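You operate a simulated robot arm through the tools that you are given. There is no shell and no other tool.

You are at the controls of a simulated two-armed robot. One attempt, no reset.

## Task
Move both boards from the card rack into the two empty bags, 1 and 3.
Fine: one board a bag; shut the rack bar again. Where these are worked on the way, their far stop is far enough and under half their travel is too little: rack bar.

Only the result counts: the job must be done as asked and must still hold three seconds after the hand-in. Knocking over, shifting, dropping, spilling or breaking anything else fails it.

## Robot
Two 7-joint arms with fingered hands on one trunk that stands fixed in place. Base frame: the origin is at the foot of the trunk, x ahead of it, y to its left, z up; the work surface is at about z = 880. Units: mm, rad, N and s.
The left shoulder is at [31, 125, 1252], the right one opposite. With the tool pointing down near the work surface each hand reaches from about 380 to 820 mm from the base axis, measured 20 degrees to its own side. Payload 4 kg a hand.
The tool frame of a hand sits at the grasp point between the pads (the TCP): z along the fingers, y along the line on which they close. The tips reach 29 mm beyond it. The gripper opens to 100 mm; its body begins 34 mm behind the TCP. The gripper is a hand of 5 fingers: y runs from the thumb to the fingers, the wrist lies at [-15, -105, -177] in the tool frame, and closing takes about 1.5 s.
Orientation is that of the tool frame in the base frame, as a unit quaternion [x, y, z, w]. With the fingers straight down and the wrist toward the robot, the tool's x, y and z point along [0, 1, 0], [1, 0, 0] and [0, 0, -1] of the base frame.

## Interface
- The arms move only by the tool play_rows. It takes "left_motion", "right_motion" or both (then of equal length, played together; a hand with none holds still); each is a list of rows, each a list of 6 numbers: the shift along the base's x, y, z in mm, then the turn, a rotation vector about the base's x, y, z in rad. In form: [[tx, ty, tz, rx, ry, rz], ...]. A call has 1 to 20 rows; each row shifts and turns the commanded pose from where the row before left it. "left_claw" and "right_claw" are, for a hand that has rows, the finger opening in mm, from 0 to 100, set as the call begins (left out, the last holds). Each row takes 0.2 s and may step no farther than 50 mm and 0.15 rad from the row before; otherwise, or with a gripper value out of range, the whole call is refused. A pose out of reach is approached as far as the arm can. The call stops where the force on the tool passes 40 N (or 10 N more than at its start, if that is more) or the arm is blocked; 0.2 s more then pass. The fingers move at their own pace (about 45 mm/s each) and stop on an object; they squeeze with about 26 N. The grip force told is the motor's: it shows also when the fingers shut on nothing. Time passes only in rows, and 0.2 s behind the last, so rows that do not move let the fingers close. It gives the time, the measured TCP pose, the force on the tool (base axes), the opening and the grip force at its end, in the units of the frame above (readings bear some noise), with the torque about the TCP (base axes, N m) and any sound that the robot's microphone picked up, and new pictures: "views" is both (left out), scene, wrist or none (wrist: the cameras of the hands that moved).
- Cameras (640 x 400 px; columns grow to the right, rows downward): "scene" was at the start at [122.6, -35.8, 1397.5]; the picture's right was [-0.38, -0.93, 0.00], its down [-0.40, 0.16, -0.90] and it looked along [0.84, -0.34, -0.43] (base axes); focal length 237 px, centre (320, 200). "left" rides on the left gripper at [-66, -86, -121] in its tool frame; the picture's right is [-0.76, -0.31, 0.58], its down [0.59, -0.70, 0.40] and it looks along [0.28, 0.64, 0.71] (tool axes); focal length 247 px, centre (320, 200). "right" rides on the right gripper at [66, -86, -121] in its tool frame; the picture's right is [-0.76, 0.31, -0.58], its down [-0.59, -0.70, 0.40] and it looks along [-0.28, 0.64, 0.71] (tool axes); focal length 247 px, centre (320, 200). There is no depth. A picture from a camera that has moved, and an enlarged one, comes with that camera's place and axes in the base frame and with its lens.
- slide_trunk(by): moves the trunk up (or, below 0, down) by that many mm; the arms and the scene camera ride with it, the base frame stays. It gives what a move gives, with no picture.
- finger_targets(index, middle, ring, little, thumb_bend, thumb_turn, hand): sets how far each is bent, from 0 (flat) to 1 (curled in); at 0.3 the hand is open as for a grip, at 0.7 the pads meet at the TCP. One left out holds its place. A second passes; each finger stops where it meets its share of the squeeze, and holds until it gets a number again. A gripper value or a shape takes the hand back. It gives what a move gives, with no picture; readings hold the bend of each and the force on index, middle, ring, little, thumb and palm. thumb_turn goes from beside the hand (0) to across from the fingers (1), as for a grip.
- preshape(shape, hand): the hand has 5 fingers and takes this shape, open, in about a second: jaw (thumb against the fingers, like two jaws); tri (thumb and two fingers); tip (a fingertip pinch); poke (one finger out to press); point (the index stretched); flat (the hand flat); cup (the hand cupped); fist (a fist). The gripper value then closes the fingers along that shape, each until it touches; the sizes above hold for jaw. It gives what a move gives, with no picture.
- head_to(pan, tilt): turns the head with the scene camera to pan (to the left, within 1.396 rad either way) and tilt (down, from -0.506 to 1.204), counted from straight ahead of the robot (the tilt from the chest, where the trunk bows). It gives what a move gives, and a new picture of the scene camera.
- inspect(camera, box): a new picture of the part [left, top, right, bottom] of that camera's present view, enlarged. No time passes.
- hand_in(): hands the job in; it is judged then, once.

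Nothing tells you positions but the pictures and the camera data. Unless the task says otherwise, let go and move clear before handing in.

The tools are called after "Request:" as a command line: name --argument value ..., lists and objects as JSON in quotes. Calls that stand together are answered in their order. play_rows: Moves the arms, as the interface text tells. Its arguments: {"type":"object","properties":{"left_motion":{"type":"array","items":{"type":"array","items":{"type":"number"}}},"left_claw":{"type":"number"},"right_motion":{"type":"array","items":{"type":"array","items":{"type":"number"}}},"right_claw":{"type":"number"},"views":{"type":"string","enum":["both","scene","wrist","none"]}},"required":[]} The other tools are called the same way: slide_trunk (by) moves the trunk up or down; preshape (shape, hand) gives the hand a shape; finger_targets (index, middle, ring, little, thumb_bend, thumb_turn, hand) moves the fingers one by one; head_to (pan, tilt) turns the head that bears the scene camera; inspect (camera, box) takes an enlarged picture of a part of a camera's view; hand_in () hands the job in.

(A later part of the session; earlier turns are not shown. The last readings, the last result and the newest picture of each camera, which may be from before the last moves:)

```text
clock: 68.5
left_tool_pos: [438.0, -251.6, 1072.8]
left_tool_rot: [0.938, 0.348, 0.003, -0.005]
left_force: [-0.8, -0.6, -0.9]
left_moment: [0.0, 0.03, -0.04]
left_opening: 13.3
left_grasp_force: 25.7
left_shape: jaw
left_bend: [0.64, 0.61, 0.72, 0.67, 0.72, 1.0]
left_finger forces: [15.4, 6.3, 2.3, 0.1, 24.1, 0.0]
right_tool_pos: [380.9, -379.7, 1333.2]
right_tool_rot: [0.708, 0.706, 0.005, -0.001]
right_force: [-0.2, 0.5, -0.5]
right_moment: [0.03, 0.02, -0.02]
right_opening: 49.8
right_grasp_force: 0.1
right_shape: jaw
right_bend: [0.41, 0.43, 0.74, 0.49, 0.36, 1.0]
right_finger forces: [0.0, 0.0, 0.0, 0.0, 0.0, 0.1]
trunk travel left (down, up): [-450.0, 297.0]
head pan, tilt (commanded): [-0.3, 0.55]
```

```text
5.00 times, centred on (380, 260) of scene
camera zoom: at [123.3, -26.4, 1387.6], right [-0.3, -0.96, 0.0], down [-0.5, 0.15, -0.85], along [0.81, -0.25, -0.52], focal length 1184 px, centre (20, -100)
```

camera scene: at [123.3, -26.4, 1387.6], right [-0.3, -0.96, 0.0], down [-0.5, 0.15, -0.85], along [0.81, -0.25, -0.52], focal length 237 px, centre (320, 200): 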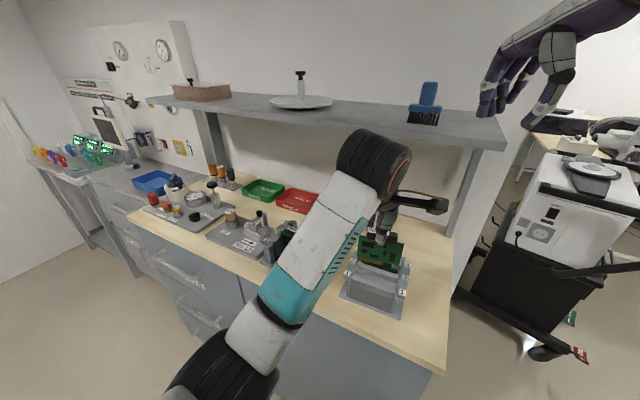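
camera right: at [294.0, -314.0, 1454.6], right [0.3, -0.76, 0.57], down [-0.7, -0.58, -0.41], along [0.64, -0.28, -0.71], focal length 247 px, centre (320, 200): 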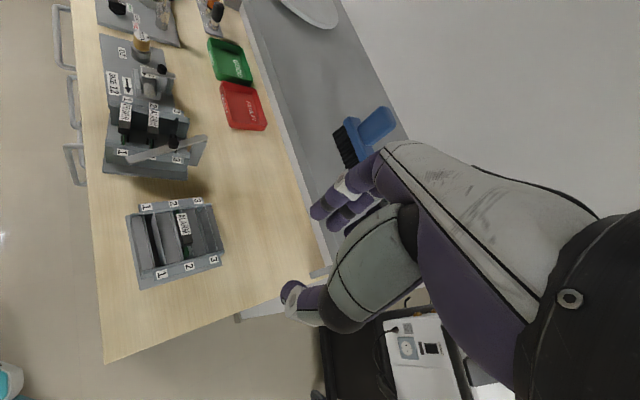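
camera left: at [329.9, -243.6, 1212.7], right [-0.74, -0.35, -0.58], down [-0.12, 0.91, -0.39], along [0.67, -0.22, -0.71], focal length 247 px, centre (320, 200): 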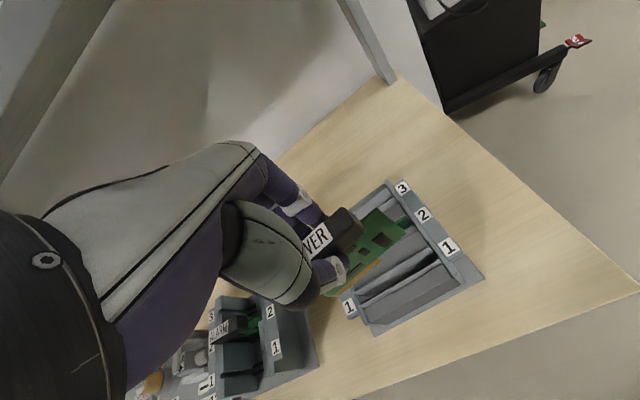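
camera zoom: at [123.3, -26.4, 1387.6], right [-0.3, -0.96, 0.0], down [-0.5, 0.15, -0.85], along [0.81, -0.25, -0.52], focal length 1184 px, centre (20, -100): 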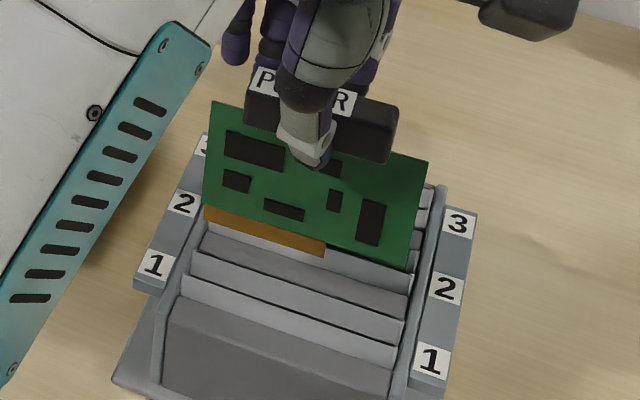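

Now nearly parallel to the lips (about 2° left) and centred. I correct that and lower until the board's edge is just above the mouth.

Request:
play_rows --left_motion '[[0.7, 0, -8, 0, 0, -0.018], [0.7, 0, -8, 0, 0, -0.018], [0, 0, -8, 0, 0, 0], [0, 0, -8, 0, 0, 0], [0, 0, 0, 0, 0, 0], [0, 0, 0, 0, 0, 0]]' --views "none"

Request:
inspect --camera "right" --box '[140, 190, 220, 260]'

Request:
inspect --camera "left" --box '[320, 180, 460, 310]'

Request:
inspect --camera "scene" --box '[340, 220, 420, 300]'

```text
clock: 69.9
left_tool_pos: [440.3, -251.6, 1040.7]
left_tool_rot: [0.943, 0.332, 0.003, -0.005]
left_force: [0.0, 0.6, -1.1]
left_moment: [0.01, 0.01, 0.03]
left_opening: 13.2
left_grasp_force: 26.1
left_shape: jaw
left_bend: [0.64, 0.61, 0.72, 0.67, 0.72, 1.0]
left_finger forces: [15.4, 6.3, 2.4, 0.1, 24.1, 0.1]
right_tool_pos: [380.7, -378.4, 1333.3]
right_tool_rot: [0.708, 0.706, 0.004, -0.002]
right_force: [-0.5, -0.2, 0.3]
right_moment: [0.0, 0.01, -0.02]
right_opening: 50.0
right_grasp_force: 0.1
right_shape: jaw
right_bend: [0.41, 0.43, 0.74, 0.49, 0.36, 1.0]
right_finger forces: [0.1, 0.0, 0.0, 0.1, 0.0, 0.1]
trunk travel left (down, up): [-450.0, 297.0]
head pan, tilt (commanded): [-0.3, 0.55]
```

```text
5.71 times, centred on (180, 225) of right
camera zoom: at [294.3, -315.4, 1454.3], right [0.3, -0.76, 0.57], down [-0.7, -0.58, -0.41], along [0.64, -0.28, -0.71], focal length 1411 px, centre (1120, 57)
```

zoom: 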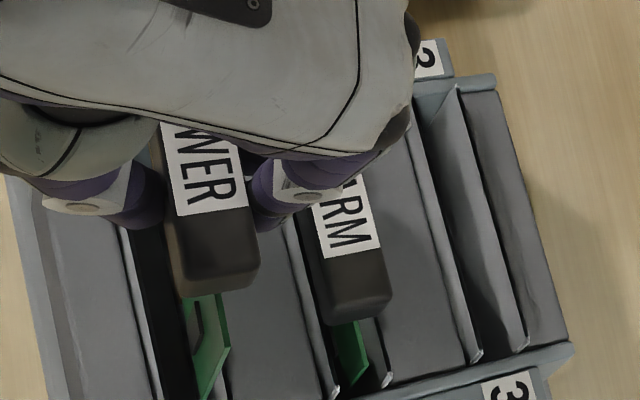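

```text
3.08 times, centred on (390, 245) of left
camera zoom: at [334.6, -226.0, 1161.9], right [-0.78, -0.23, -0.58], down [0.02, 0.92, -0.39], along [0.62, -0.32, -0.71], focal length 760 px, centre (105, 62)
```

zoom: 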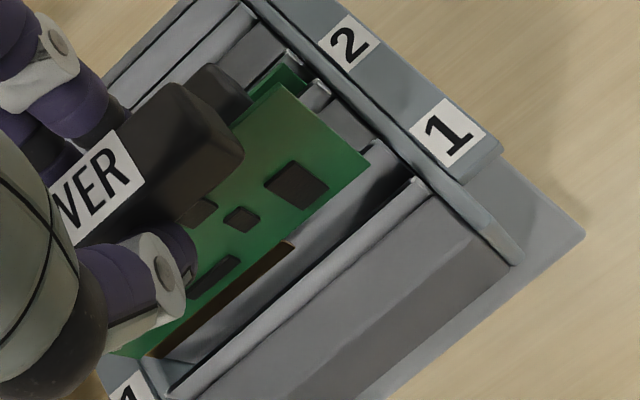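

```text
5.00 times, centred on (380, 260) of scene
camera zoom: at [123.3, -26.5, 1387.6], right [-0.3, -0.96, 0.0], down [-0.5, 0.15, -0.85], along [0.81, -0.25, -0.52], focal length 1184 px, centre (20, -100)
```

zoom: 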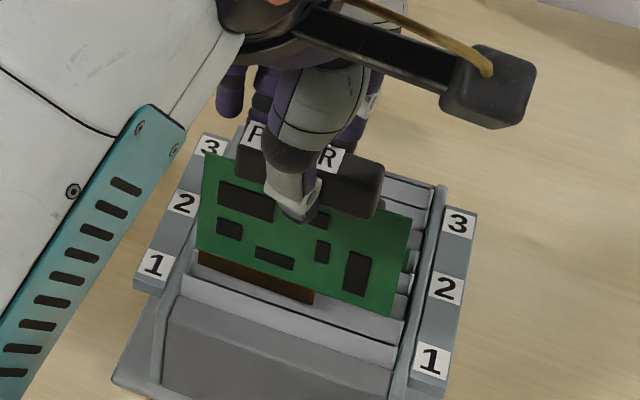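

The board is parallel and nearly centred; lips appear at z≈930 with the mouth 14 mm wide. I shift 3 mm back and start lowering into bag 1.

Request:
play_rows --left_motion '[[1.1, -1, -4, 0, 0, -0.01], [1.1, -1, -5, 0, 0, -0.01], [0, 0, -6, 0, 0, 0], [0, 0, -6, 0, 0, 0], [0, 0, -6, 0, 0, 0], [0, 0, 0, 0, 0, 0]]' --views "none"

Request:
inspect --camera "right" --box '[130, 200, 220, 280]'

Request:
inspect --camera "left" --box '[320, 180, 460, 310]'

Request:
inspect --camera "scene" --box '[340, 220, 420, 300]'

```text
clock: 71.3
left_tool_pos: [442.1, -252.0, 1013.4]
left_tool_rot: [0.947, 0.323, 0.002, -0.004]
left_force: [-0.6, -0.3, -0.7]
left_moment: [-0.03, 0.05, -0.02]
left_opening: 13.1
left_grasp_force: 26.5
left_shape: jaw
left_bend: [0.64, 0.62, 0.72, 0.67, 0.73, 1.0]
left_finger forces: [15.7, 5.7, 2.3, 0.0, 24.2, 0.0]
right_tool_pos: [380.8, -380.2, 1332.3]
right_tool_rot: [0.708, 0.706, 0.004, -0.002]
right_force: [-0.2, 0.3, -0.1]
right_moment: [0.04, 0.01, -0.02]
right_opening: 50.1
right_grasp_force: 0.0
right_shape: jaw
right_bend: [0.41, 0.43, 0.74, 0.49, 0.36, 1.0]
right_finger forces: [0.1, 0.0, 0.0, 0.0, 0.0, 0.1]
trunk travel left (down, up): [-450.0, 297.0]
head pan, tilt (commanded): [-0.3, 0.55]
```

```text
5.00 times, centred on (175, 240) of right
camera zoom: at [294.2, -315.3, 1454.4], right [0.3, -0.76, 0.57], down [-0.7, -0.58, -0.41], along [0.64, -0.28, -0.71], focal length 1235 px, centre (1045, 0)
```

zoom: 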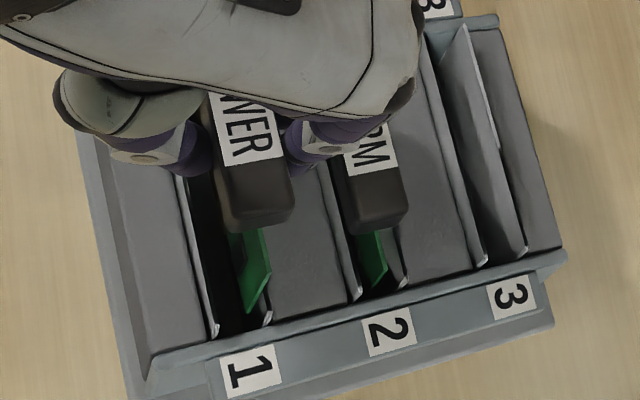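

```text
3.08 times, centred on (390, 245) of left
camera zoom: at [337.6, -225.7, 1134.6], right [-0.79, -0.21, -0.58], down [0.04, 0.92, -0.39], along [0.62, -0.33, -0.71], focal length 760 px, centre (105, 62)
```

zoom: 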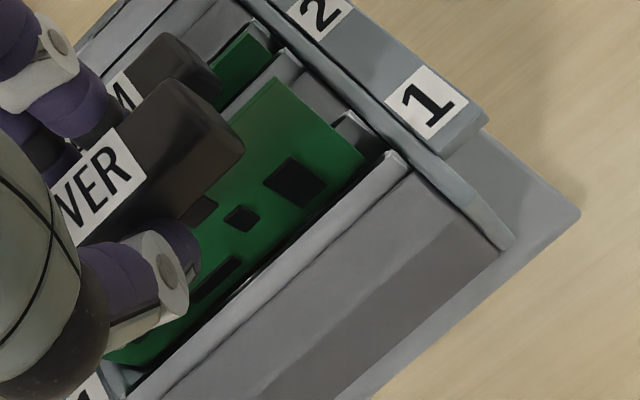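

```text
5.00 times, centred on (380, 260) of scene
camera zoom: at [123.2, -26.4, 1387.6], right [-0.3, -0.96, 0.0], down [-0.5, 0.15, -0.85], along [0.81, -0.25, -0.52], focal length 1184 px, centre (20, -100)
```

zoom: 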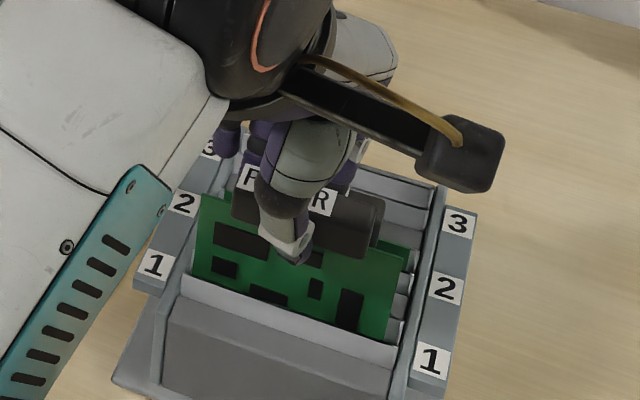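

The board's lower edge has entered bag 1 without any contact force. I continue downward in small steps.

Request:
play_rows --left_motion '[[0, 0, -5, 0, 0, 0], [0, 0, -5, 0, 0, 0], [0, 0, -5, 0, 0, 0], [0, 0, 0, 0, 0, 0]]' --views "none"

Request:
inspect --camera "right" --box '[130, 200, 220, 280]'

Request:
inspect --camera "scene" --box '[340, 220, 420, 300]'

```text
clock: 72.3
left_tool_pos: [442.5, -253.4, 998.7]
left_tool_rot: [0.947, 0.322, 0.002, -0.004]
left_force: [-0.4, 0.8, -1.0]
left_moment: [0.04, 0.04, 0.0]
left_opening: 13.3
left_grasp_force: 25.9
left_shape: jaw
left_bend: [0.64, 0.62, 0.72, 0.67, 0.73, 1.0]
left_finger forces: [15.3, 5.7, 2.3, 0.0, 24.7, 0.0]
right_tool_pos: [381.0, -380.1, 1331.4]
right_tool_rot: [0.707, 0.707, 0.004, -0.002]
right_force: [-0.1, -0.6, 0.7]
right_moment: [-0.03, 0.04, 0.02]
right_opening: 49.7
right_grasp_force: 0.2
right_shape: jaw
right_bend: [0.41, 0.43, 0.74, 0.49, 0.36, 1.0]
right_finger forces: [0.0, 0.0, 0.1, 0.0, 0.0, 0.1]
trunk travel left (down, up): [-450.0, 297.0]
head pan, tilt (commanded): [-0.3, 0.55]
```

```text
5.00 times, centred on (175, 240) of right
camera zoom: at [294.1, -315.2, 1454.4], right [0.3, -0.76, 0.57], down [-0.7, -0.58, -0.41], along [0.64, -0.28, -0.71], focal length 1235 px, centre (1045, 0)
```

zoom: 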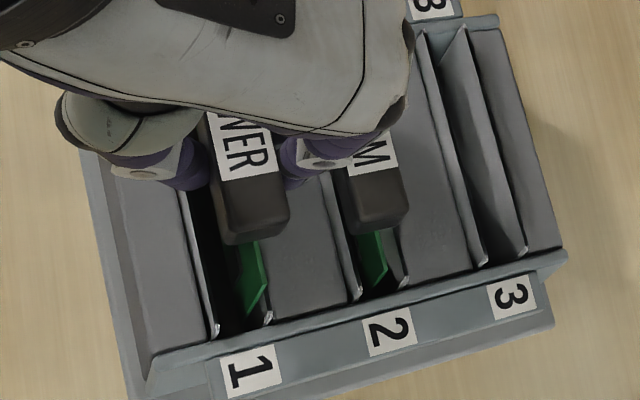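

```text
5.00 times, centred on (380, 260) of scene
camera zoom: at [123.1, -26.3, 1387.7], right [-0.3, -0.96, 0.0], down [-0.5, 0.15, -0.85], along [0.81, -0.25, -0.52], focal length 1184 px, centre (20, -100)
```

zoom: 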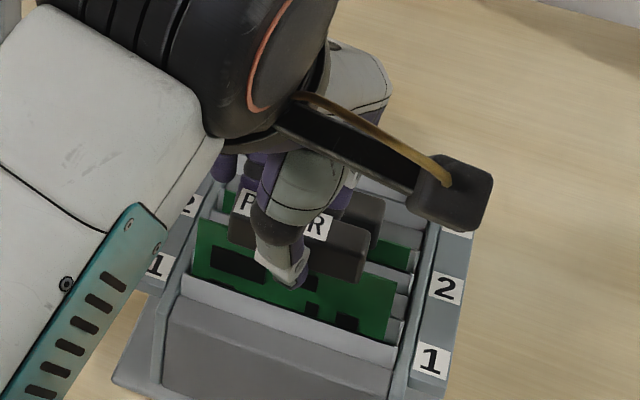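

Request:
play_rows --left_motion '[[0, 0, -5, 0, 0, 0], [0, 0, -5, 0, 0, 0], [0, 0, -5, 0, 0, 0], [0, 0, 0, 0, 0, 0]]' --views "none"

Request:
inspect --camera "right" --box '[130, 200, 220, 280]'

Request:
inspect --camera "left" --box '[260, 140, 460, 310]'

```text
clock: 73.3
left_tool_pos: [442.8, -253.1, 982.3]
left_tool_rot: [0.946, 0.323, 0.002, -0.004]
left_force: [0.6, -0.4, -1.2]
left_moment: [-0.02, 0.0, 0.03]
left_opening: 13.4
left_grasp_force: 25.7
left_shape: jaw
left_bend: [0.64, 0.62, 0.72, 0.67, 0.72, 1.0]
left_finger forces: [15.5, 6.0, 2.4, 0.1, 23.9, 0.0]
right_tool_pos: [379.1, -378.3, 1331.8]
right_tool_rot: [0.708, 0.706, 0.005, -0.003]
right_force: [-0.1, -0.6, -0.4]
right_moment: [-0.02, -0.02, -0.02]
right_opening: 50.2
right_grasp_force: 0.0
right_shape: jaw
right_bend: [0.41, 0.43, 0.74, 0.49, 0.36, 1.0]
right_finger forces: [0.0, 0.0, 0.0, 0.0, 0.1, 0.0]
trunk travel left (down, up): [-450.0, 297.0]
head pan, tilt (commanded): [-0.3, 0.55]
```

```text
5.00 times, centred on (175, 240) of right
camera zoom: at [294.3, -315.3, 1454.4], right [0.3, -0.76, 0.57], down [-0.7, -0.58, -0.41], along [0.64, -0.28, -0.71], focal length 1235 px, centre (1045, 0)
```

zoom: 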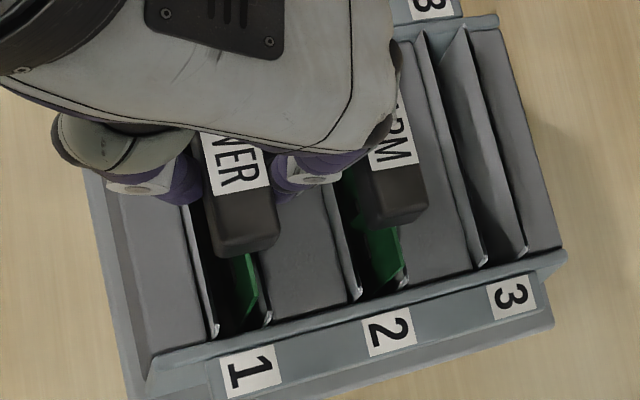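

```text
2.35 times, centred on (360, 225) of left
camera zoom: at [337.2, -225.5, 1103.4], right [-0.79, -0.21, -0.58], down [0.04, 0.92, -0.39], along [0.62, -0.33, -0.71], focal length 581 px, centre (226, 141)
```

zoom: 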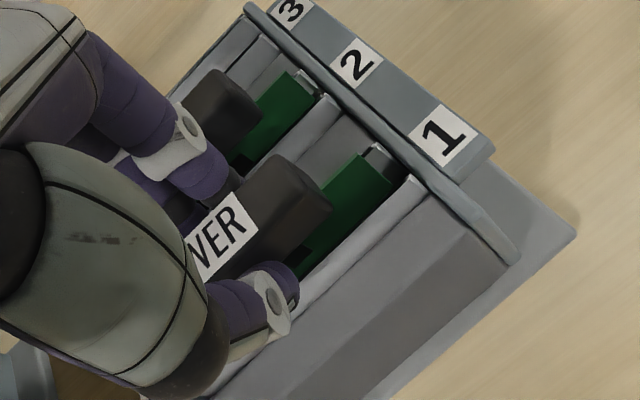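

POWER is almost seated, but my fingers have nudged the ALARM board in bag 2 backwards a little. I lower only slightly more, then release by opening the thumb alone so the fingers do not push it further.

Request:
play_rows --left_motion '[[-1, 1, -3, 0, 0, 0], [-0.5, 0.5, -2, 0, 0, 0], [0, 0, 0, 0, 0, 0]]' --views "none"

Request:
inspect --camera "right" --box '[130, 200, 220, 280]'

```text
clock: 74.1
left_tool_pos: [441.4, -251.8, 980.2]
left_tool_rot: [0.947, 0.321, 0.003, -0.003]
left_force: [1.8, 0.8, 12.8]
left_moment: [-0.03, -0.07, 0.02]
left_opening: 13.9
left_grasp_force: 25.9
left_shape: jaw
left_bend: [0.64, 0.62, 0.72, 0.67, 0.73, 1.0]
left_finger forces: [16.7, 7.3, 2.7, 0.1, 25.7, 0.0]
right_tool_pos: [379.4, -378.8, 1333.6]
right_tool_rot: [0.708, 0.706, 0.003, 0.0]
right_force: [0.0, 0.4, 0.5]
right_moment: [0.01, 0.0, 0.02]
right_opening: 50.0
right_grasp_force: 0.1
right_shape: jaw
right_bend: [0.41, 0.43, 0.74, 0.49, 0.36, 1.0]
right_finger forces: [0.0, 0.1, 0.0, 0.0, 0.0, 0.0]
trunk travel left (down, up): [-450.0, 297.0]
head pan, tilt (commanded): [-0.3, 0.55]
```

```text
5.00 times, centred on (175, 240) of right
camera zoom: at [293.6, -314.7, 1454.8], right [0.3, -0.76, 0.57], down [-0.7, -0.58, -0.41], along [0.64, -0.28, -0.71], focal length 1235 px, centre (1045, 0)
```

zoom: 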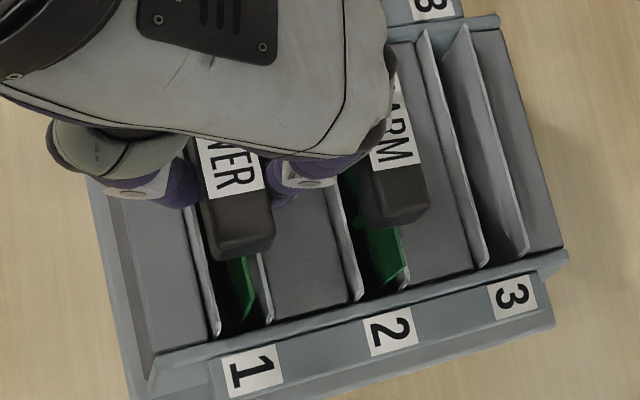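

POWER has bottomed out in bag 1 (12.8 N upward). I ease the thumb off first.

Request:
finger_targets --hand "left" --thumb_bend 0.5 --index 0.62 --middle 0.6

Request:
inspect --camera "right" --box '[130, 200, 220, 280]'

Request:
inspect --camera "left" --box '[260, 140, 460, 310]'

```text
clock: 75.1
left_tool_pos: [442.6, -251.0, 977.5]
left_tool_rot: [0.947, 0.322, 0.002, -0.005]
left_force: [-1.1, 0.4, 0.1]
left_moment: [0.01, -0.03, 0.02]
left_opening: 35.7
left_grasp_force: 0.1
left_shape: fingers
left_bend: [0.62, 0.6, 0.72, 0.67, 0.5, 1.0]
left_finger forces: [0.1, 0.1, 0.0, 0.0, 0.0, 0.0]
right_tool_pos: [381.2, -378.9, 1332.5]
right_tool_rot: [0.708, 0.706, 0.005, -0.002]
right_force: [-0.9, 0.4, 0.4]
right_moment: [-0.02, 0.0, -0.02]
right_opening: 50.1
right_grasp_force: 0.0
right_shape: jaw
right_bend: [0.41, 0.43, 0.74, 0.49, 0.36, 1.0]
right_finger forces: [0.0, 0.1, 0.0, 0.0, 0.0, 0.0]
trunk travel left (down, up): [-450.0, 297.0]
head pan, tilt (commanded): [-0.3, 0.55]
```

```text
5.00 times, centred on (175, 240) of right
camera zoom: at [294.3, -315.3, 1454.4], right [0.3, -0.76, 0.57], down [-0.7, -0.58, -0.41], along [0.64, -0.28, -0.71], focal length 1235 px, centre (1045, 0)
```

zoom: 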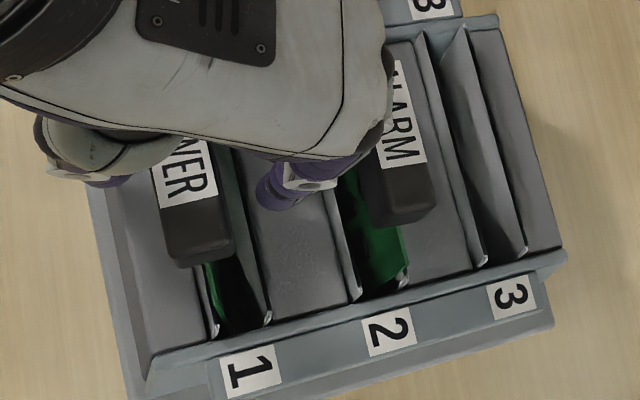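

```text
2.35 times, centred on (360, 225) of left
camera zoom: at [336.0, -224.4, 1099.0], right [-0.79, -0.21, -0.58], down [0.04, 0.92, -0.39], along [0.62, -0.33, -0.71], focal length 581 px, centre (226, 141)
```

zoom: 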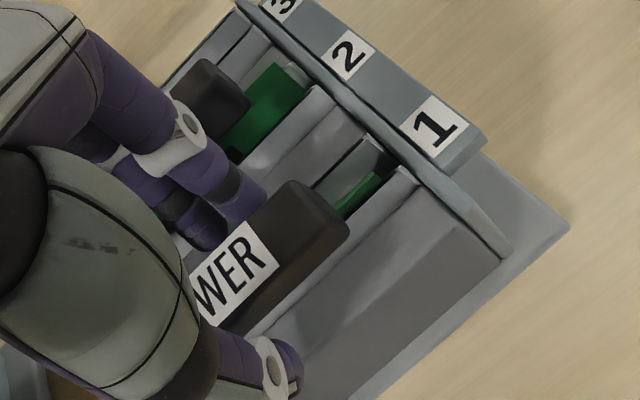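

POWER now rests in bag 1, leaning on its front lip, and nothing is held. I draw the hand straight up.

Request:
play_rows --left_motion '[[0, 0, 5, 0, 0, 0], [0, 0, 8, 0, 0, 0], [0, 0, 10, 0, 0, 0], [0, 0, 15, 0, 0, 0], [0, 0, 20, 0, 0, 0], [0, 0, 20, 0, 0, 0], [0, 0, 20, 0, 0, 0], [0, 0, 0, 0, 0, 0]]' --views "none"

Request:
inspect --camera "right" --box '[110, 180, 240, 300]'

Request:
inspect --camera "left" --box '[260, 140, 500, 370]'

Request:
inspect --camera "scene" --box '[330, 220, 420, 320]'

```text
clock: 76.9
left_tool_pos: [439.9, -251.6, 1077.0]
left_tool_rot: [0.947, 0.322, 0.003, -0.004]
left_force: [-0.4, 0.0, 0.3]
left_moment: [0.02, 0.02, -0.01]
left_opening: 35.4
left_grasp_force: 0.2
left_shape: fingers
left_bend: [0.62, 0.6, 0.72, 0.67, 0.5, 1.0]
left_finger forces: [0.0, 0.1, 0.0, 0.0, 0.0, 0.1]
right_tool_pos: [379.9, -379.0, 1332.2]
right_tool_rot: [0.708, 0.706, 0.004, -0.002]
right_force: [-0.5, -0.3, -0.3]
right_moment: [0.02, 0.01, 0.02]
right_opening: 50.0
right_grasp_force: 0.1
right_shape: jaw
right_bend: [0.41, 0.43, 0.74, 0.49, 0.36, 1.0]
right_finger forces: [0.0, 0.0, 0.0, 0.0, 0.0, 0.0]
trunk travel left (down, up): [-450.0, 297.0]
head pan, tilt (commanded): [-0.3, 0.55]
```

```text
3.33 times, centred on (175, 240) of right
camera zoom: at [294.4, -315.3, 1454.3], right [0.3, -0.76, 0.57], down [-0.7, -0.58, -0.41], along [0.64, -0.28, -0.71], focal length 823 px, centre (803, 67)
```

zoom: 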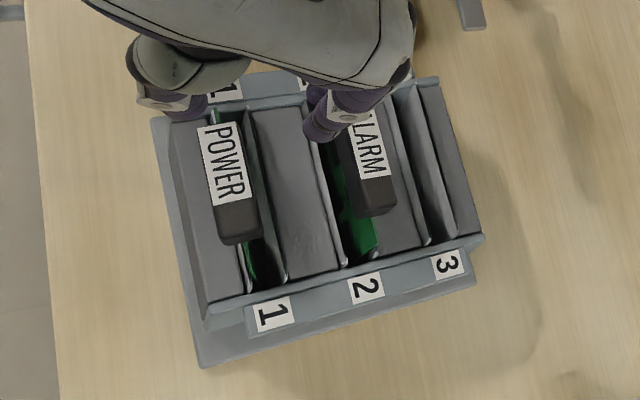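

```text
1.74 times, centred on (380, 255) of left
camera zoom: at [336.8, -223.8, 1197.6], right [-0.79, -0.21, -0.58], down [0.04, 0.92, -0.39], along [0.62, -0.33, -0.71], focal length 430 px, centre (216, 104)
```

zoom: 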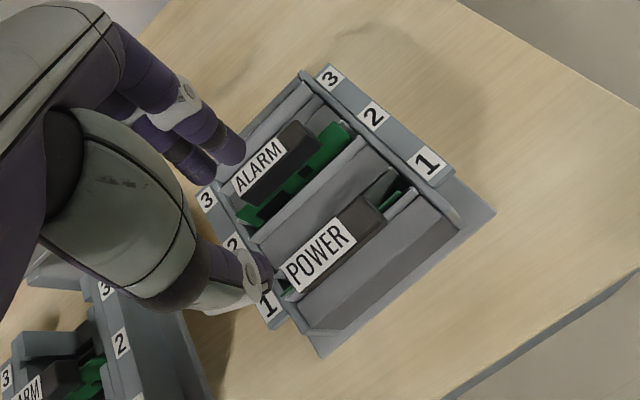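

```text
4.00 times, centred on (375, 270) of scene
camera zoom: at [123.3, -26.4, 1387.6], right [-0.3, -0.96, 0.0], down [-0.5, 0.15, -0.85], along [0.81, -0.25, -0.52], focal length 948 px, centre (100, -80)
```

zoom: 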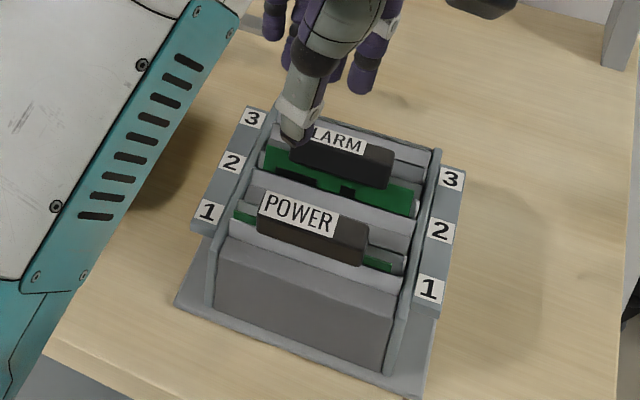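

POWER is fully in bag 1. I go back to the rack for ALARM, keeping the present hand angle, which suits how a board settles in this grip.

Request:
play_rows --left_motion '[[14, 10, 8, 0, 0, 0], [24, 18, 0, 0, 0, 0], [26, 20, 0, 0, 0, 0], [26, 20, 0, 0, 0, 0], [26, 20, 0, 0, 0, 0], [26, 20, 0, 0, 0, 0], [24, 18, 0, 0, 0, 0], [16, 12, -8, 0, 0, 0], [10, 8, -15, 0, 0, 0], [0, 0, 0, 0, 0, 0], [0, 0, 0, 0, 0, 0]]' --left_claw 36 --views "none"

Request:
inspect --camera "left" --box '[240, 150, 440, 350]'

Request:
inspect --camera "right" --box '[90, 60, 230, 170]'

Request:
inspect --camera "scene" --box '[250, 190, 350, 280]'

```text
clock: 79.3
left_tool_pos: [633.3, -103.6, 1061.4]
left_tool_rot: [0.947, 0.322, 0.003, -0.005]
left_force: [0.4, 0.5, 0.7]
left_moment: [-0.02, -0.04, -0.01]
left_opening: 35.6
left_grasp_force: 0.0
left_shape: jaw
left_bend: [0.46, 0.49, 0.75, 0.54, 0.43, 1.0]
left_finger forces: [0.1, 0.1, 0.0, 0.0, 0.0, 0.0]
right_tool_pos: [380.4, -380.1, 1332.2]
right_tool_rot: [0.708, 0.706, 0.004, -0.002]
right_force: [-0.4, 0.1, -0.4]
right_moment: [0.02, -0.04, 0.02]
right_opening: 50.0
right_grasp_force: 0.0
right_shape: jaw
right_bend: [0.41, 0.43, 0.74, 0.49, 0.36, 1.0]
right_finger forces: [0.0, 0.0, 0.0, 0.0, 0.0, 0.1]
trunk travel left (down, up): [-450.0, 297.0]
head pan, tilt (commanded): [-0.3, 0.55]
```

```text
2.00 times, centred on (340, 250) of left
camera zoom: at [528.0, -77.0, 1182.5], right [-0.79, -0.21, -0.58], down [0.04, 0.92, -0.39], along [0.62, -0.33, -0.71], focal length 494 px, centre (280, 100)
```

zoom: 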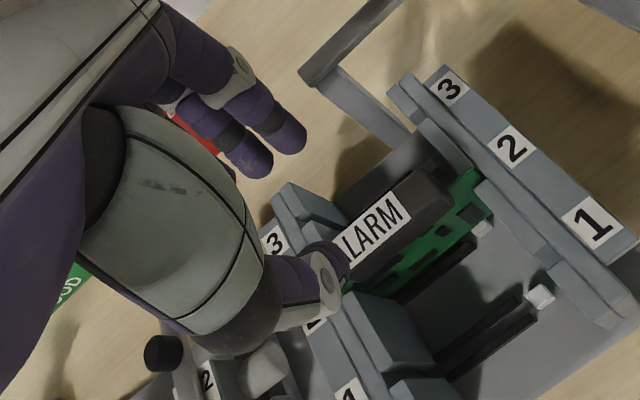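

```text
3.64 times, centred on (160, 115) of right
camera zoom: at [294.5, -315.2, 1454.3], right [0.3, -0.76, 0.57], down [-0.7, -0.58, -0.41], along [0.64, -0.28, -0.71], focal length 898 px, centre (902, 509)
```

zoom: 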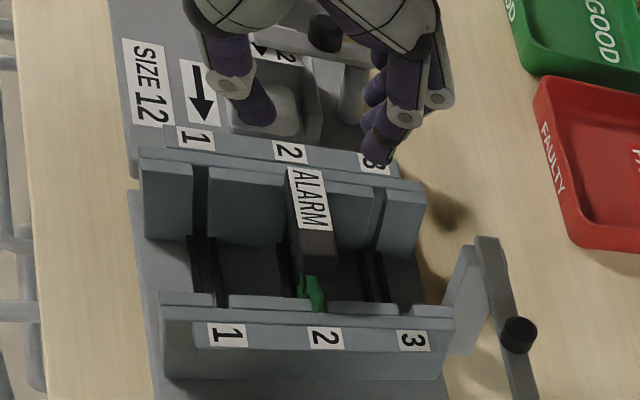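

```text
4.44 times, centred on (300, 235) of scene
camera zoom: at [123.4, -26.3, 1387.6], right [-0.3, -0.96, 0.0], down [-0.5, 0.15, -0.85], along [0.81, -0.25, -0.52], focal length 1053 px, centre (409, 44)
```

zoom: 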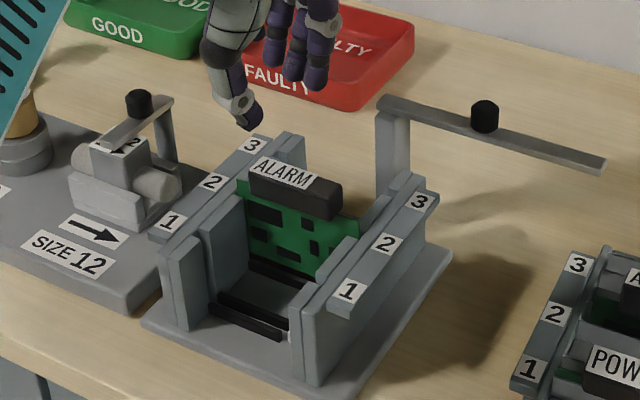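

Aligned over ALARM's handle with free space on both sides. I lower to a high fingertip grip.

Request:
play_rows --left_motion '[[0, -1, -15, 0, 0, 0], [0, 0, -15, 0, 0, 0], [0, 0, -15, 0, 0, 0], [0, 0, -10, 0, 0, 0], [0, 0, -9, 0, 0, 0], [0, 0, 0, 0, 0, 0]]' --left_claw 34 --views "none"

Request:
inspect --camera "left" --box '[240, 150, 440, 350]'

Request:
inspect --camera "right" --box '[110, 80, 210, 160]'

Request:
inspect --camera "scene" --box '[250, 190, 350, 280]'

```text
clock: 80.7
left_tool_pos: [633.5, -105.6, 997.1]
left_tool_rot: [0.947, 0.322, 0.003, -0.003]
left_force: [0.4, 0.2, -0.2]
left_moment: [-0.03, 0.02, 0.02]
left_opening: 34.3
left_grasp_force: 0.1
left_shape: jaw
left_bend: [0.47, 0.5, 0.74, 0.54, 0.44, 1.0]
left_finger forces: [0.0, 0.0, 0.1, 0.0, 0.1, 0.1]
right_tool_pos: [379.3, -378.2, 1331.8]
right_tool_rot: [0.708, 0.707, 0.004, -0.002]
right_force: [0.1, 0.4, 0.0]
right_moment: [-0.01, -0.01, 0.04]
right_opening: 49.8
right_grasp_force: 0.1
right_shape: jaw
right_bend: [0.41, 0.43, 0.74, 0.49, 0.36, 1.0]
right_finger forces: [0.0, 0.0, 0.1, 0.0, 0.0, 0.0]
trunk travel left (down, up): [-450.0, 297.0]
head pan, tilt (commanded): [-0.3, 0.55]
```

```text
2.00 times, centred on (340, 250) of left
camera zoom: at [528.2, -78.3, 1118.2], right [-0.79, -0.21, -0.58], down [0.04, 0.92, -0.39], along [0.62, -0.33, -0.71], focal length 494 px, centre (280, 100)
```

zoom: 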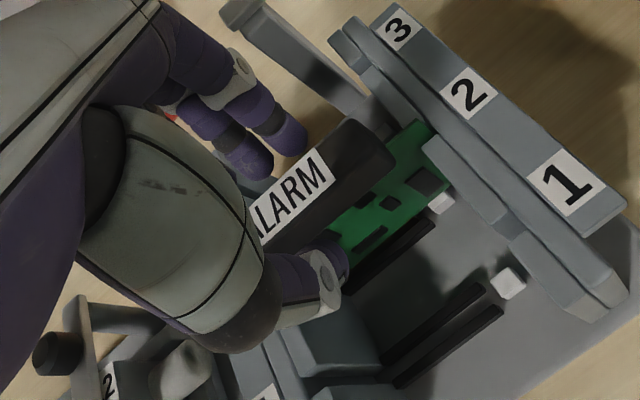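

```text
5.00 times, centred on (160, 120) of right
camera zoom: at [294.3, -315.3, 1454.4], right [0.3, -0.76, 0.57], down [-0.7, -0.58, -0.41], along [0.64, -0.28, -0.71], focal length 1235 px, centre (1120, 600)
```

zoom: 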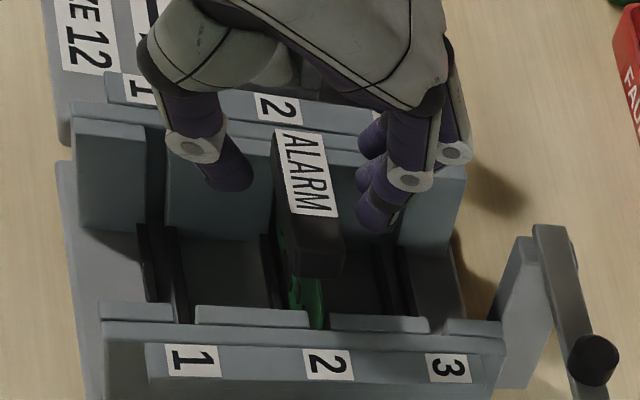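

```text
4.44 times, centred on (300, 235) of scene
camera zoom: at [123.2, -26.4, 1387.6], right [-0.3, -0.96, 0.0], down [-0.5, 0.15, -0.85], along [0.81, -0.25, -0.52], focal length 1053 px, centre (409, 44)
```

zoom: 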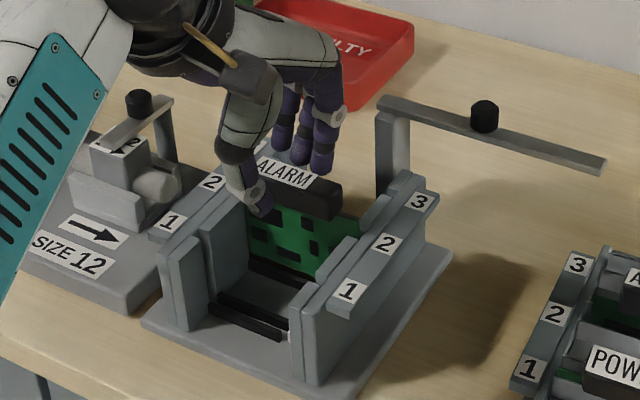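

The handle is between thumb and fingers. I close on it.

Request:
play_rows --left_motion '[[0, 0, 0, 0, 0, 0], [0, 0, 0, 0, 0, 0], [0, 0, 0, 0, 0, 0], [0, 0, 0, 0, 0, 0], [0, 0, 0, 0, 0, 0], [0, 0, 0, 0, 0, 0], [0, 0, 0, 0, 0, 0]]' --left_claw 4 --views "none"

Request:
inspect --camera "left" --box '[240, 150, 440, 350]'

Request:
inspect --camera "right" --box '[110, 80, 210, 160]'

Request:
inspect --camera "scene" --box '[250, 190, 350, 280]'

```text
clock: 82.3
left_tool_pos: [633.9, -105.6, 997.1]
left_tool_rot: [0.946, 0.323, 0.002, -0.005]
left_force: [-1.0, 1.7, -1.0]
left_moment: [0.02, -0.03, -0.05]
left_opening: 12.4
left_grasp_force: 26.0
left_shape: jaw
left_bend: [0.64, 0.62, 0.72, 0.69, 0.72, 1.0]
left_finger forces: [12.3, 6.7, 2.9, 0.0, 23.1, 0.0]
right_tool_pos: [381.8, -379.2, 1333.2]
right_tool_rot: [0.707, 0.707, 0.005, -0.002]
right_force: [0.5, -0.2, -0.4]
right_moment: [-0.04, 0.01, 0.01]
right_opening: 49.8
right_grasp_force: 0.0
right_shape: jaw
right_bend: [0.41, 0.43, 0.74, 0.49, 0.36, 1.0]
right_finger forces: [0.1, 0.1, 0.0, 0.0, 0.1, 0.0]
trunk travel left (down, up): [-450.0, 297.0]
head pan, tilt (commanded): [-0.3, 0.55]
```

```text
2.00 times, centred on (340, 250) of left
camera zoom: at [528.3, -78.2, 1118.2], right [-0.79, -0.21, -0.58], down [0.04, 0.92, -0.39], along [0.62, -0.33, -0.72], focal length 494 px, centre (280, 100)
```

zoom: 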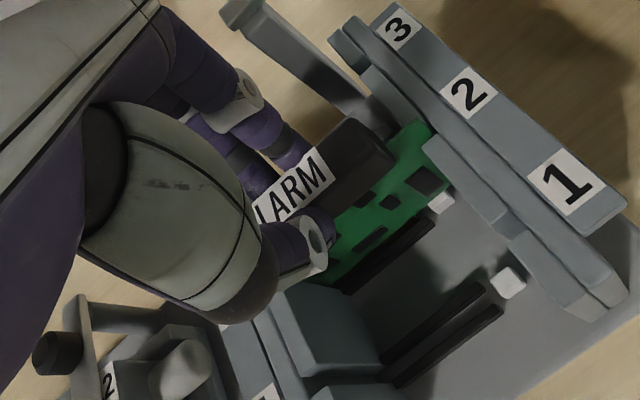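

```text
5.00 times, centred on (160, 120) of right
camera zoom: at [294.5, -315.1, 1454.4], right [0.3, -0.76, 0.57], down [-0.7, -0.58, -0.41], along [0.64, -0.28, -0.71], focal length 1235 px, centre (1120, 600)
```

zoom: 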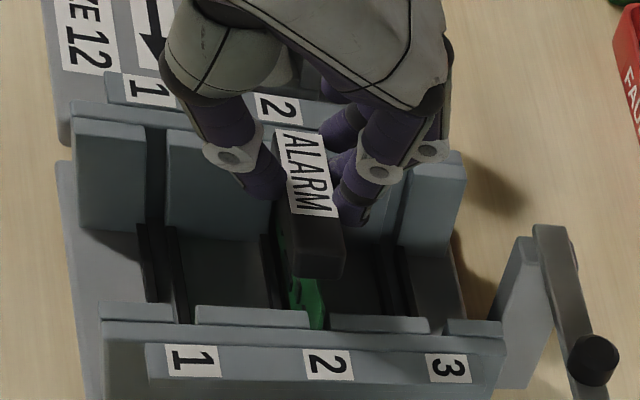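

```text
4.44 times, centred on (300, 235) of scene
camera zoom: at [123.4, -26.2, 1387.6], right [-0.3, -0.96, 0.0], down [-0.5, 0.15, -0.85], along [0.81, -0.25, -0.52], focal length 1053 px, centre (409, 44)
```

zoom: 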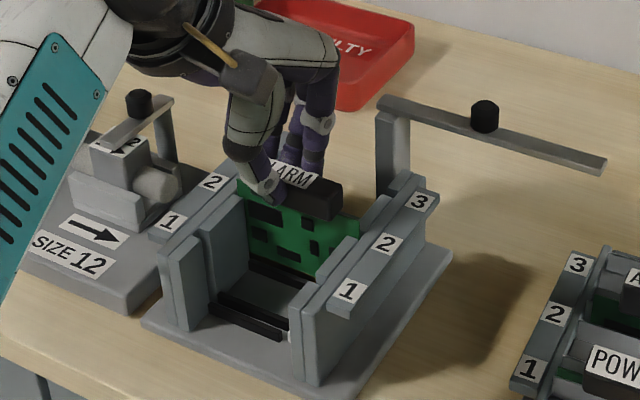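

Gripped firmly. I lift a little and check that the board comes up straight.

Request:
play_rows --left_motion '[[0, 0, 4, 0, 0, 0], [0, 0, 6, 0, 0, 0], [0, 0, 10, 0, 0, 0], [0, 0, 12, 0, 0, 0], [0, 0, 0, 0, 0, 0]]' --views "none"

Request:
inspect --camera "right" --box '[110, 80, 210, 160]'

Request:
inspect --camera "scene" --box '[250, 190, 350, 280]'

```text
clock: 83.5
left_tool_pos: [632.4, -104.9, 1029.8]
left_tool_rot: [0.947, 0.322, 0.002, -0.004]
left_force: [0.7, 0.3, -0.2]
left_moment: [0.0, -0.02, 0.01]
left_opening: 12.7
left_grasp_force: 26.1
left_shape: jaw
left_bend: [0.63, 0.63, 0.72, 0.69, 0.72, 1.0]
left_finger forces: [14.1, 6.6, 2.7, 0.0, 23.3, 0.0]
right_tool_pos: [380.8, -380.7, 1332.4]
right_tool_rot: [0.707, 0.707, 0.005, -0.002]
right_force: [1.3, 0.5, 0.4]
right_moment: [0.01, -0.04, -0.02]
right_opening: 50.1
right_grasp_force: 0.1
right_shape: jaw
right_bend: [0.41, 0.43, 0.74, 0.49, 0.36, 1.0]
right_finger forces: [0.0, 0.0, 0.0, 0.0, 0.0, 0.0]
trunk travel left (down, up): [-450.0, 297.0]
head pan, tilt (commanded): [-0.3, 0.55]
```

```text
5.00 times, centred on (160, 120) of right
camera zoom: at [294.4, -315.3, 1454.3], right [0.3, -0.76, 0.57], down [-0.7, -0.58, -0.41], along [0.64, -0.28, -0.71], focal length 1235 px, centre (1120, 600)
```

zoom: 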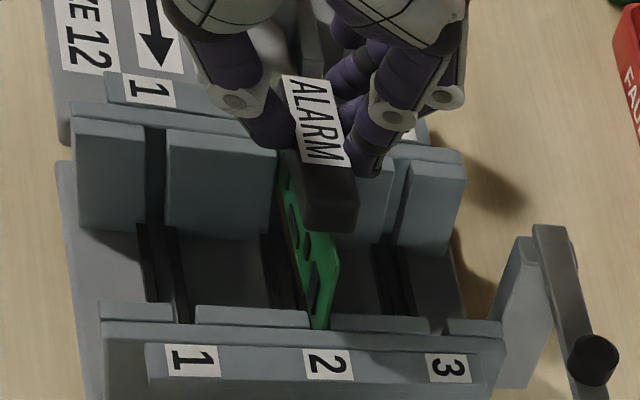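

```text
4.44 times, centred on (300, 235) of scene
camera zoom: at [123.3, -26.4, 1387.6], right [-0.3, -0.96, 0.0], down [-0.5, 0.15, -0.85], along [0.81, -0.25, -0.52], focal length 1053 px, centre (409, 44)
```

zoom: 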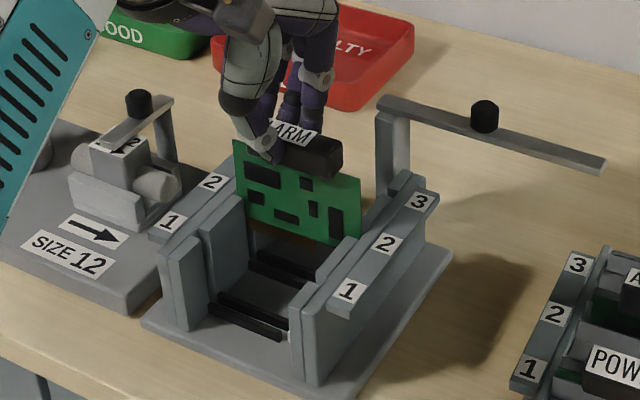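

Request:
play_rows --left_motion '[[0, 0, 12, 0, 0, 0], [0, 0, 14, 0, 0, 0], [0, 0, 14, 0, 0, 0], [0, 0, 14, 0, 0, 0], [0, 0, 10, 0, 0, 0], [0, 0, 4, 0, 0, 0], [0, 0, 0, 0, 0, 0]]' --views "none"

Request:
inspect --camera "right" --box '[90, 60, 230, 170]'

Request:
inspect --camera "scene" --box '[230, 120, 370, 280]'

```text
clock: 85.1
left_tool_pos: [632.8, -106.1, 1097.0]
left_tool_rot: [0.947, 0.322, 0.003, -0.003]
left_force: [-0.6, 0.6, -0.4]
left_moment: [0.0, 0.0, 0.03]
left_opening: 12.6
left_grasp_force: 25.6
left_shape: jaw
left_bend: [0.63, 0.63, 0.72, 0.69, 0.72, 1.0]
left_finger forces: [14.2, 6.5, 2.5, 0.1, 23.4, 0.0]
right_tool_pos: [380.6, -379.4, 1332.5]
right_tool_rot: [0.708, 0.707, 0.005, -0.001]
right_force: [0.4, 0.2, 1.0]
right_moment: [-0.04, 0.0, 0.0]
right_opening: 50.2
right_grasp_force: 0.2
right_shape: jaw
right_bend: [0.41, 0.43, 0.74, 0.49, 0.36, 1.0]
right_finger forces: [0.0, 0.1, 0.0, 0.0, 0.1, 0.1]
trunk travel left (down, up): [-450.0, 297.0]
head pan, tilt (commanded): [-0.3, 0.55]
```

```text
3.64 times, centred on (160, 115) of right
camera zoom: at [294.4, -315.3, 1454.3], right [0.3, -0.76, 0.57], down [-0.7, -0.58, -0.41], along [0.64, -0.28, -0.71], focal length 898 px, centre (902, 509)
```

zoom: 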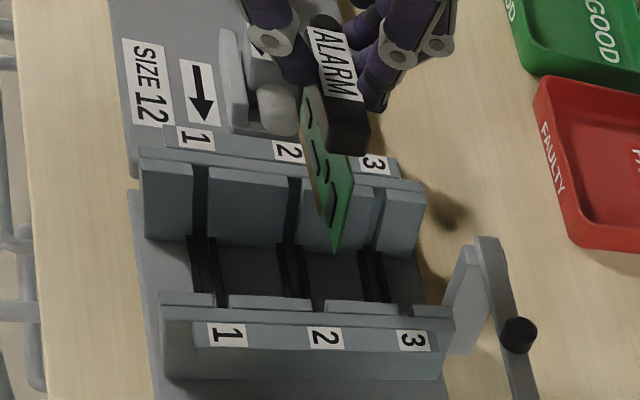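

```text
2.50 times, centred on (300, 200) of scene
camera zoom: at [123.3, -26.4, 1387.6], right [-0.3, -0.96, 0.0], down [-0.5, 0.15, -0.85], along [0.81, -0.25, -0.52], focal length 592 px, centre (370, 200)
```

zoom: 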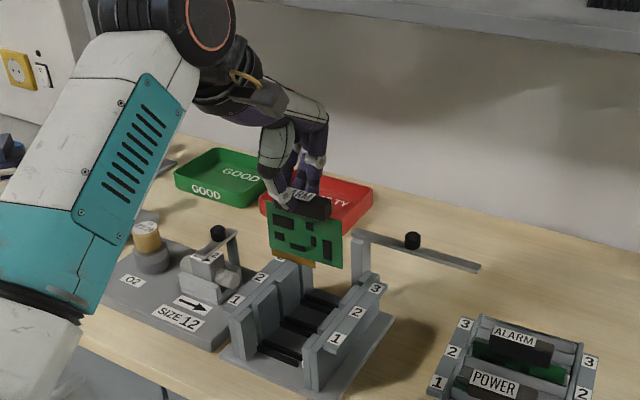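

Both boards are out of the rack. I carry ALARM to bag 3, staying below the shelf.

Request:
play_rows --left_motion '[[-8, -13, -2, 0, 0, 0.003], [-12, -20, 0, 0, 0, 0.003], [-14, -23, 0, 0, 0, 0.004], [-14, -24, 0, 0, 0, 0.004], [-14, -24, 0, 0, 0, 0.004], [-14, -24, 0, 0, 0, 0.004], [-14, -24, 0, 0, 0, 0.004], [-13, -21, 0, 0, 0, 0.004], [-10, -17, 0, 0, 0, 0], [-6, -10, -5, 0, 0, 0], [-3, -4, -5, 0, 0, 0], [0, 0, 0, 0, 0, 0], [0, 0, 0, 0, 0, 0]]' --views "both"

Request:
inspect --camera "right" --box '[140, 180, 240, 270]'

Request:
inspect --camera "left" --box '[300, 160, 460, 320]'

Request:
inspect --camera "scene" --box '[330, 190, 430, 310]'

```text
clock: 87.9
left_tool_pos: [512.0, -310.0, 1085.1]
left_tool_rot: [0.942, 0.335, 0.002, -0.004]
left_force: [0.6, 0.2, -0.5]
left_moment: [-0.01, -0.01, 0.0]
left_opening: 12.3
left_grasp_force: 25.7
left_shape: jaw
left_bend: [0.63, 0.63, 0.72, 0.69, 0.72, 1.0]
left_finger forces: [14.2, 6.5, 2.6, 0.0, 23.3, 0.1]
right_tool_pos: [380.6, -379.6, 1332.2]
right_tool_rot: [0.708, 0.706, 0.004, -0.002]
right_force: [-0.2, 0.4, 0.4]
right_moment: [-0.02, -0.01, -0.03]
right_opening: 49.7
right_grasp_force: 0.1
right_shape: jaw
right_bend: [0.41, 0.43, 0.74, 0.49, 0.36, 1.0]
right_finger forces: [0.1, 0.1, 0.0, 0.0, 0.0, 0.0]
trunk travel left (down, up): [-450.0, 297.0]
head pan, tilt (commanded): [-0.3, 0.55]
camera scene: at [123.3, -26.5, 1387.6], right [-0.3, -0.96, 0.0], down [-0.5, 0.15, -0.85], along [0.81, -0.25, -0.52], focal length 237 px, centre (320, 200)
camera left: at [406.4, -287.3, 1206.1], right [-0.78, -0.24, -0.58], down [0.01, 0.92, -0.39], along [0.63, -0.31, -0.71], focal length 247 px, centre (320, 200)
```

scene: 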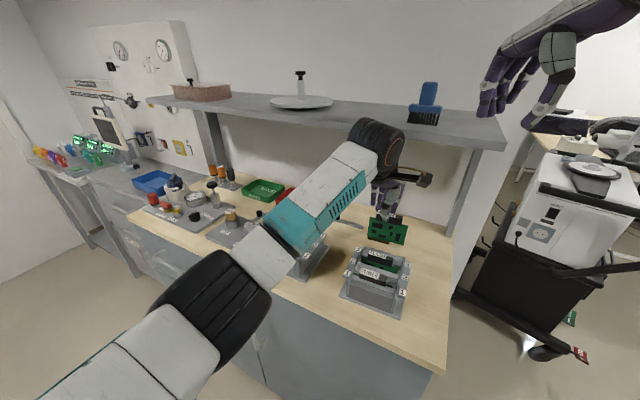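
left: 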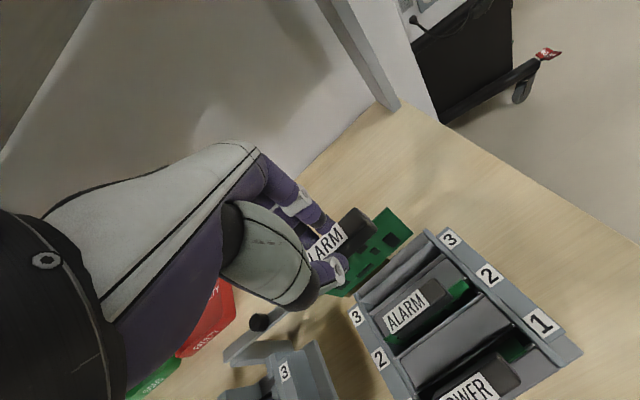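

```text
4.44 times, centred on (190, 225) of right
camera zoom: at [294.4, -315.4, 1454.3], right [0.3, -0.76, 0.57], down [-0.7, -0.58, -0.41], along [0.64, -0.28, -0.71], focal length 1098 px, centre (898, 89)
```

zoom: 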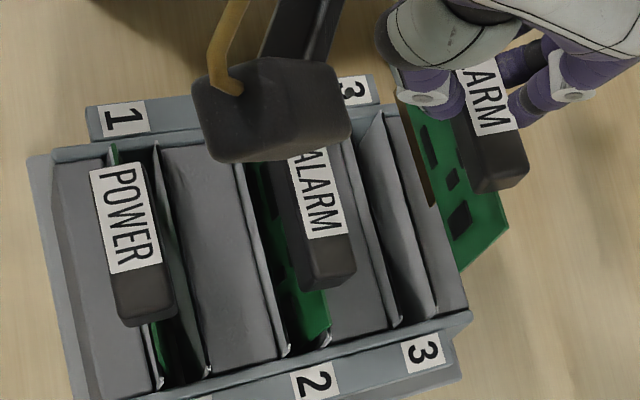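

```text
2.50 times, centred on (380, 240) of left
camera zoom: at [406.4, -287.3, 1206.1], right [-0.78, -0.24, -0.58], down [0.01, 0.92, -0.39], along [0.63, -0.31, -0.71], focal length 617 px, centre (170, 100)
```

zoom: 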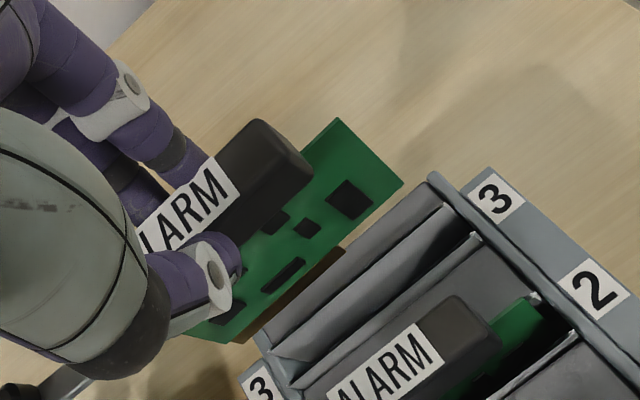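

```text
3.33 times, centred on (380, 250) of scene
camera zoom: at [123.3, -26.5, 1387.6], right [-0.3, -0.96, 0.0], down [-0.5, 0.15, -0.85], along [0.81, -0.25, -0.52], focal length 790 px, centre (120, 33)
```

zoom: 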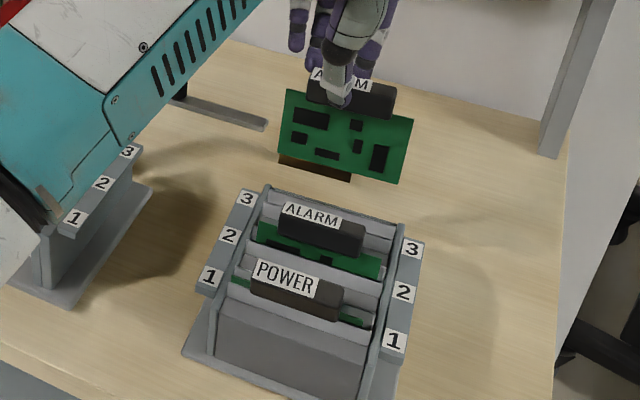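

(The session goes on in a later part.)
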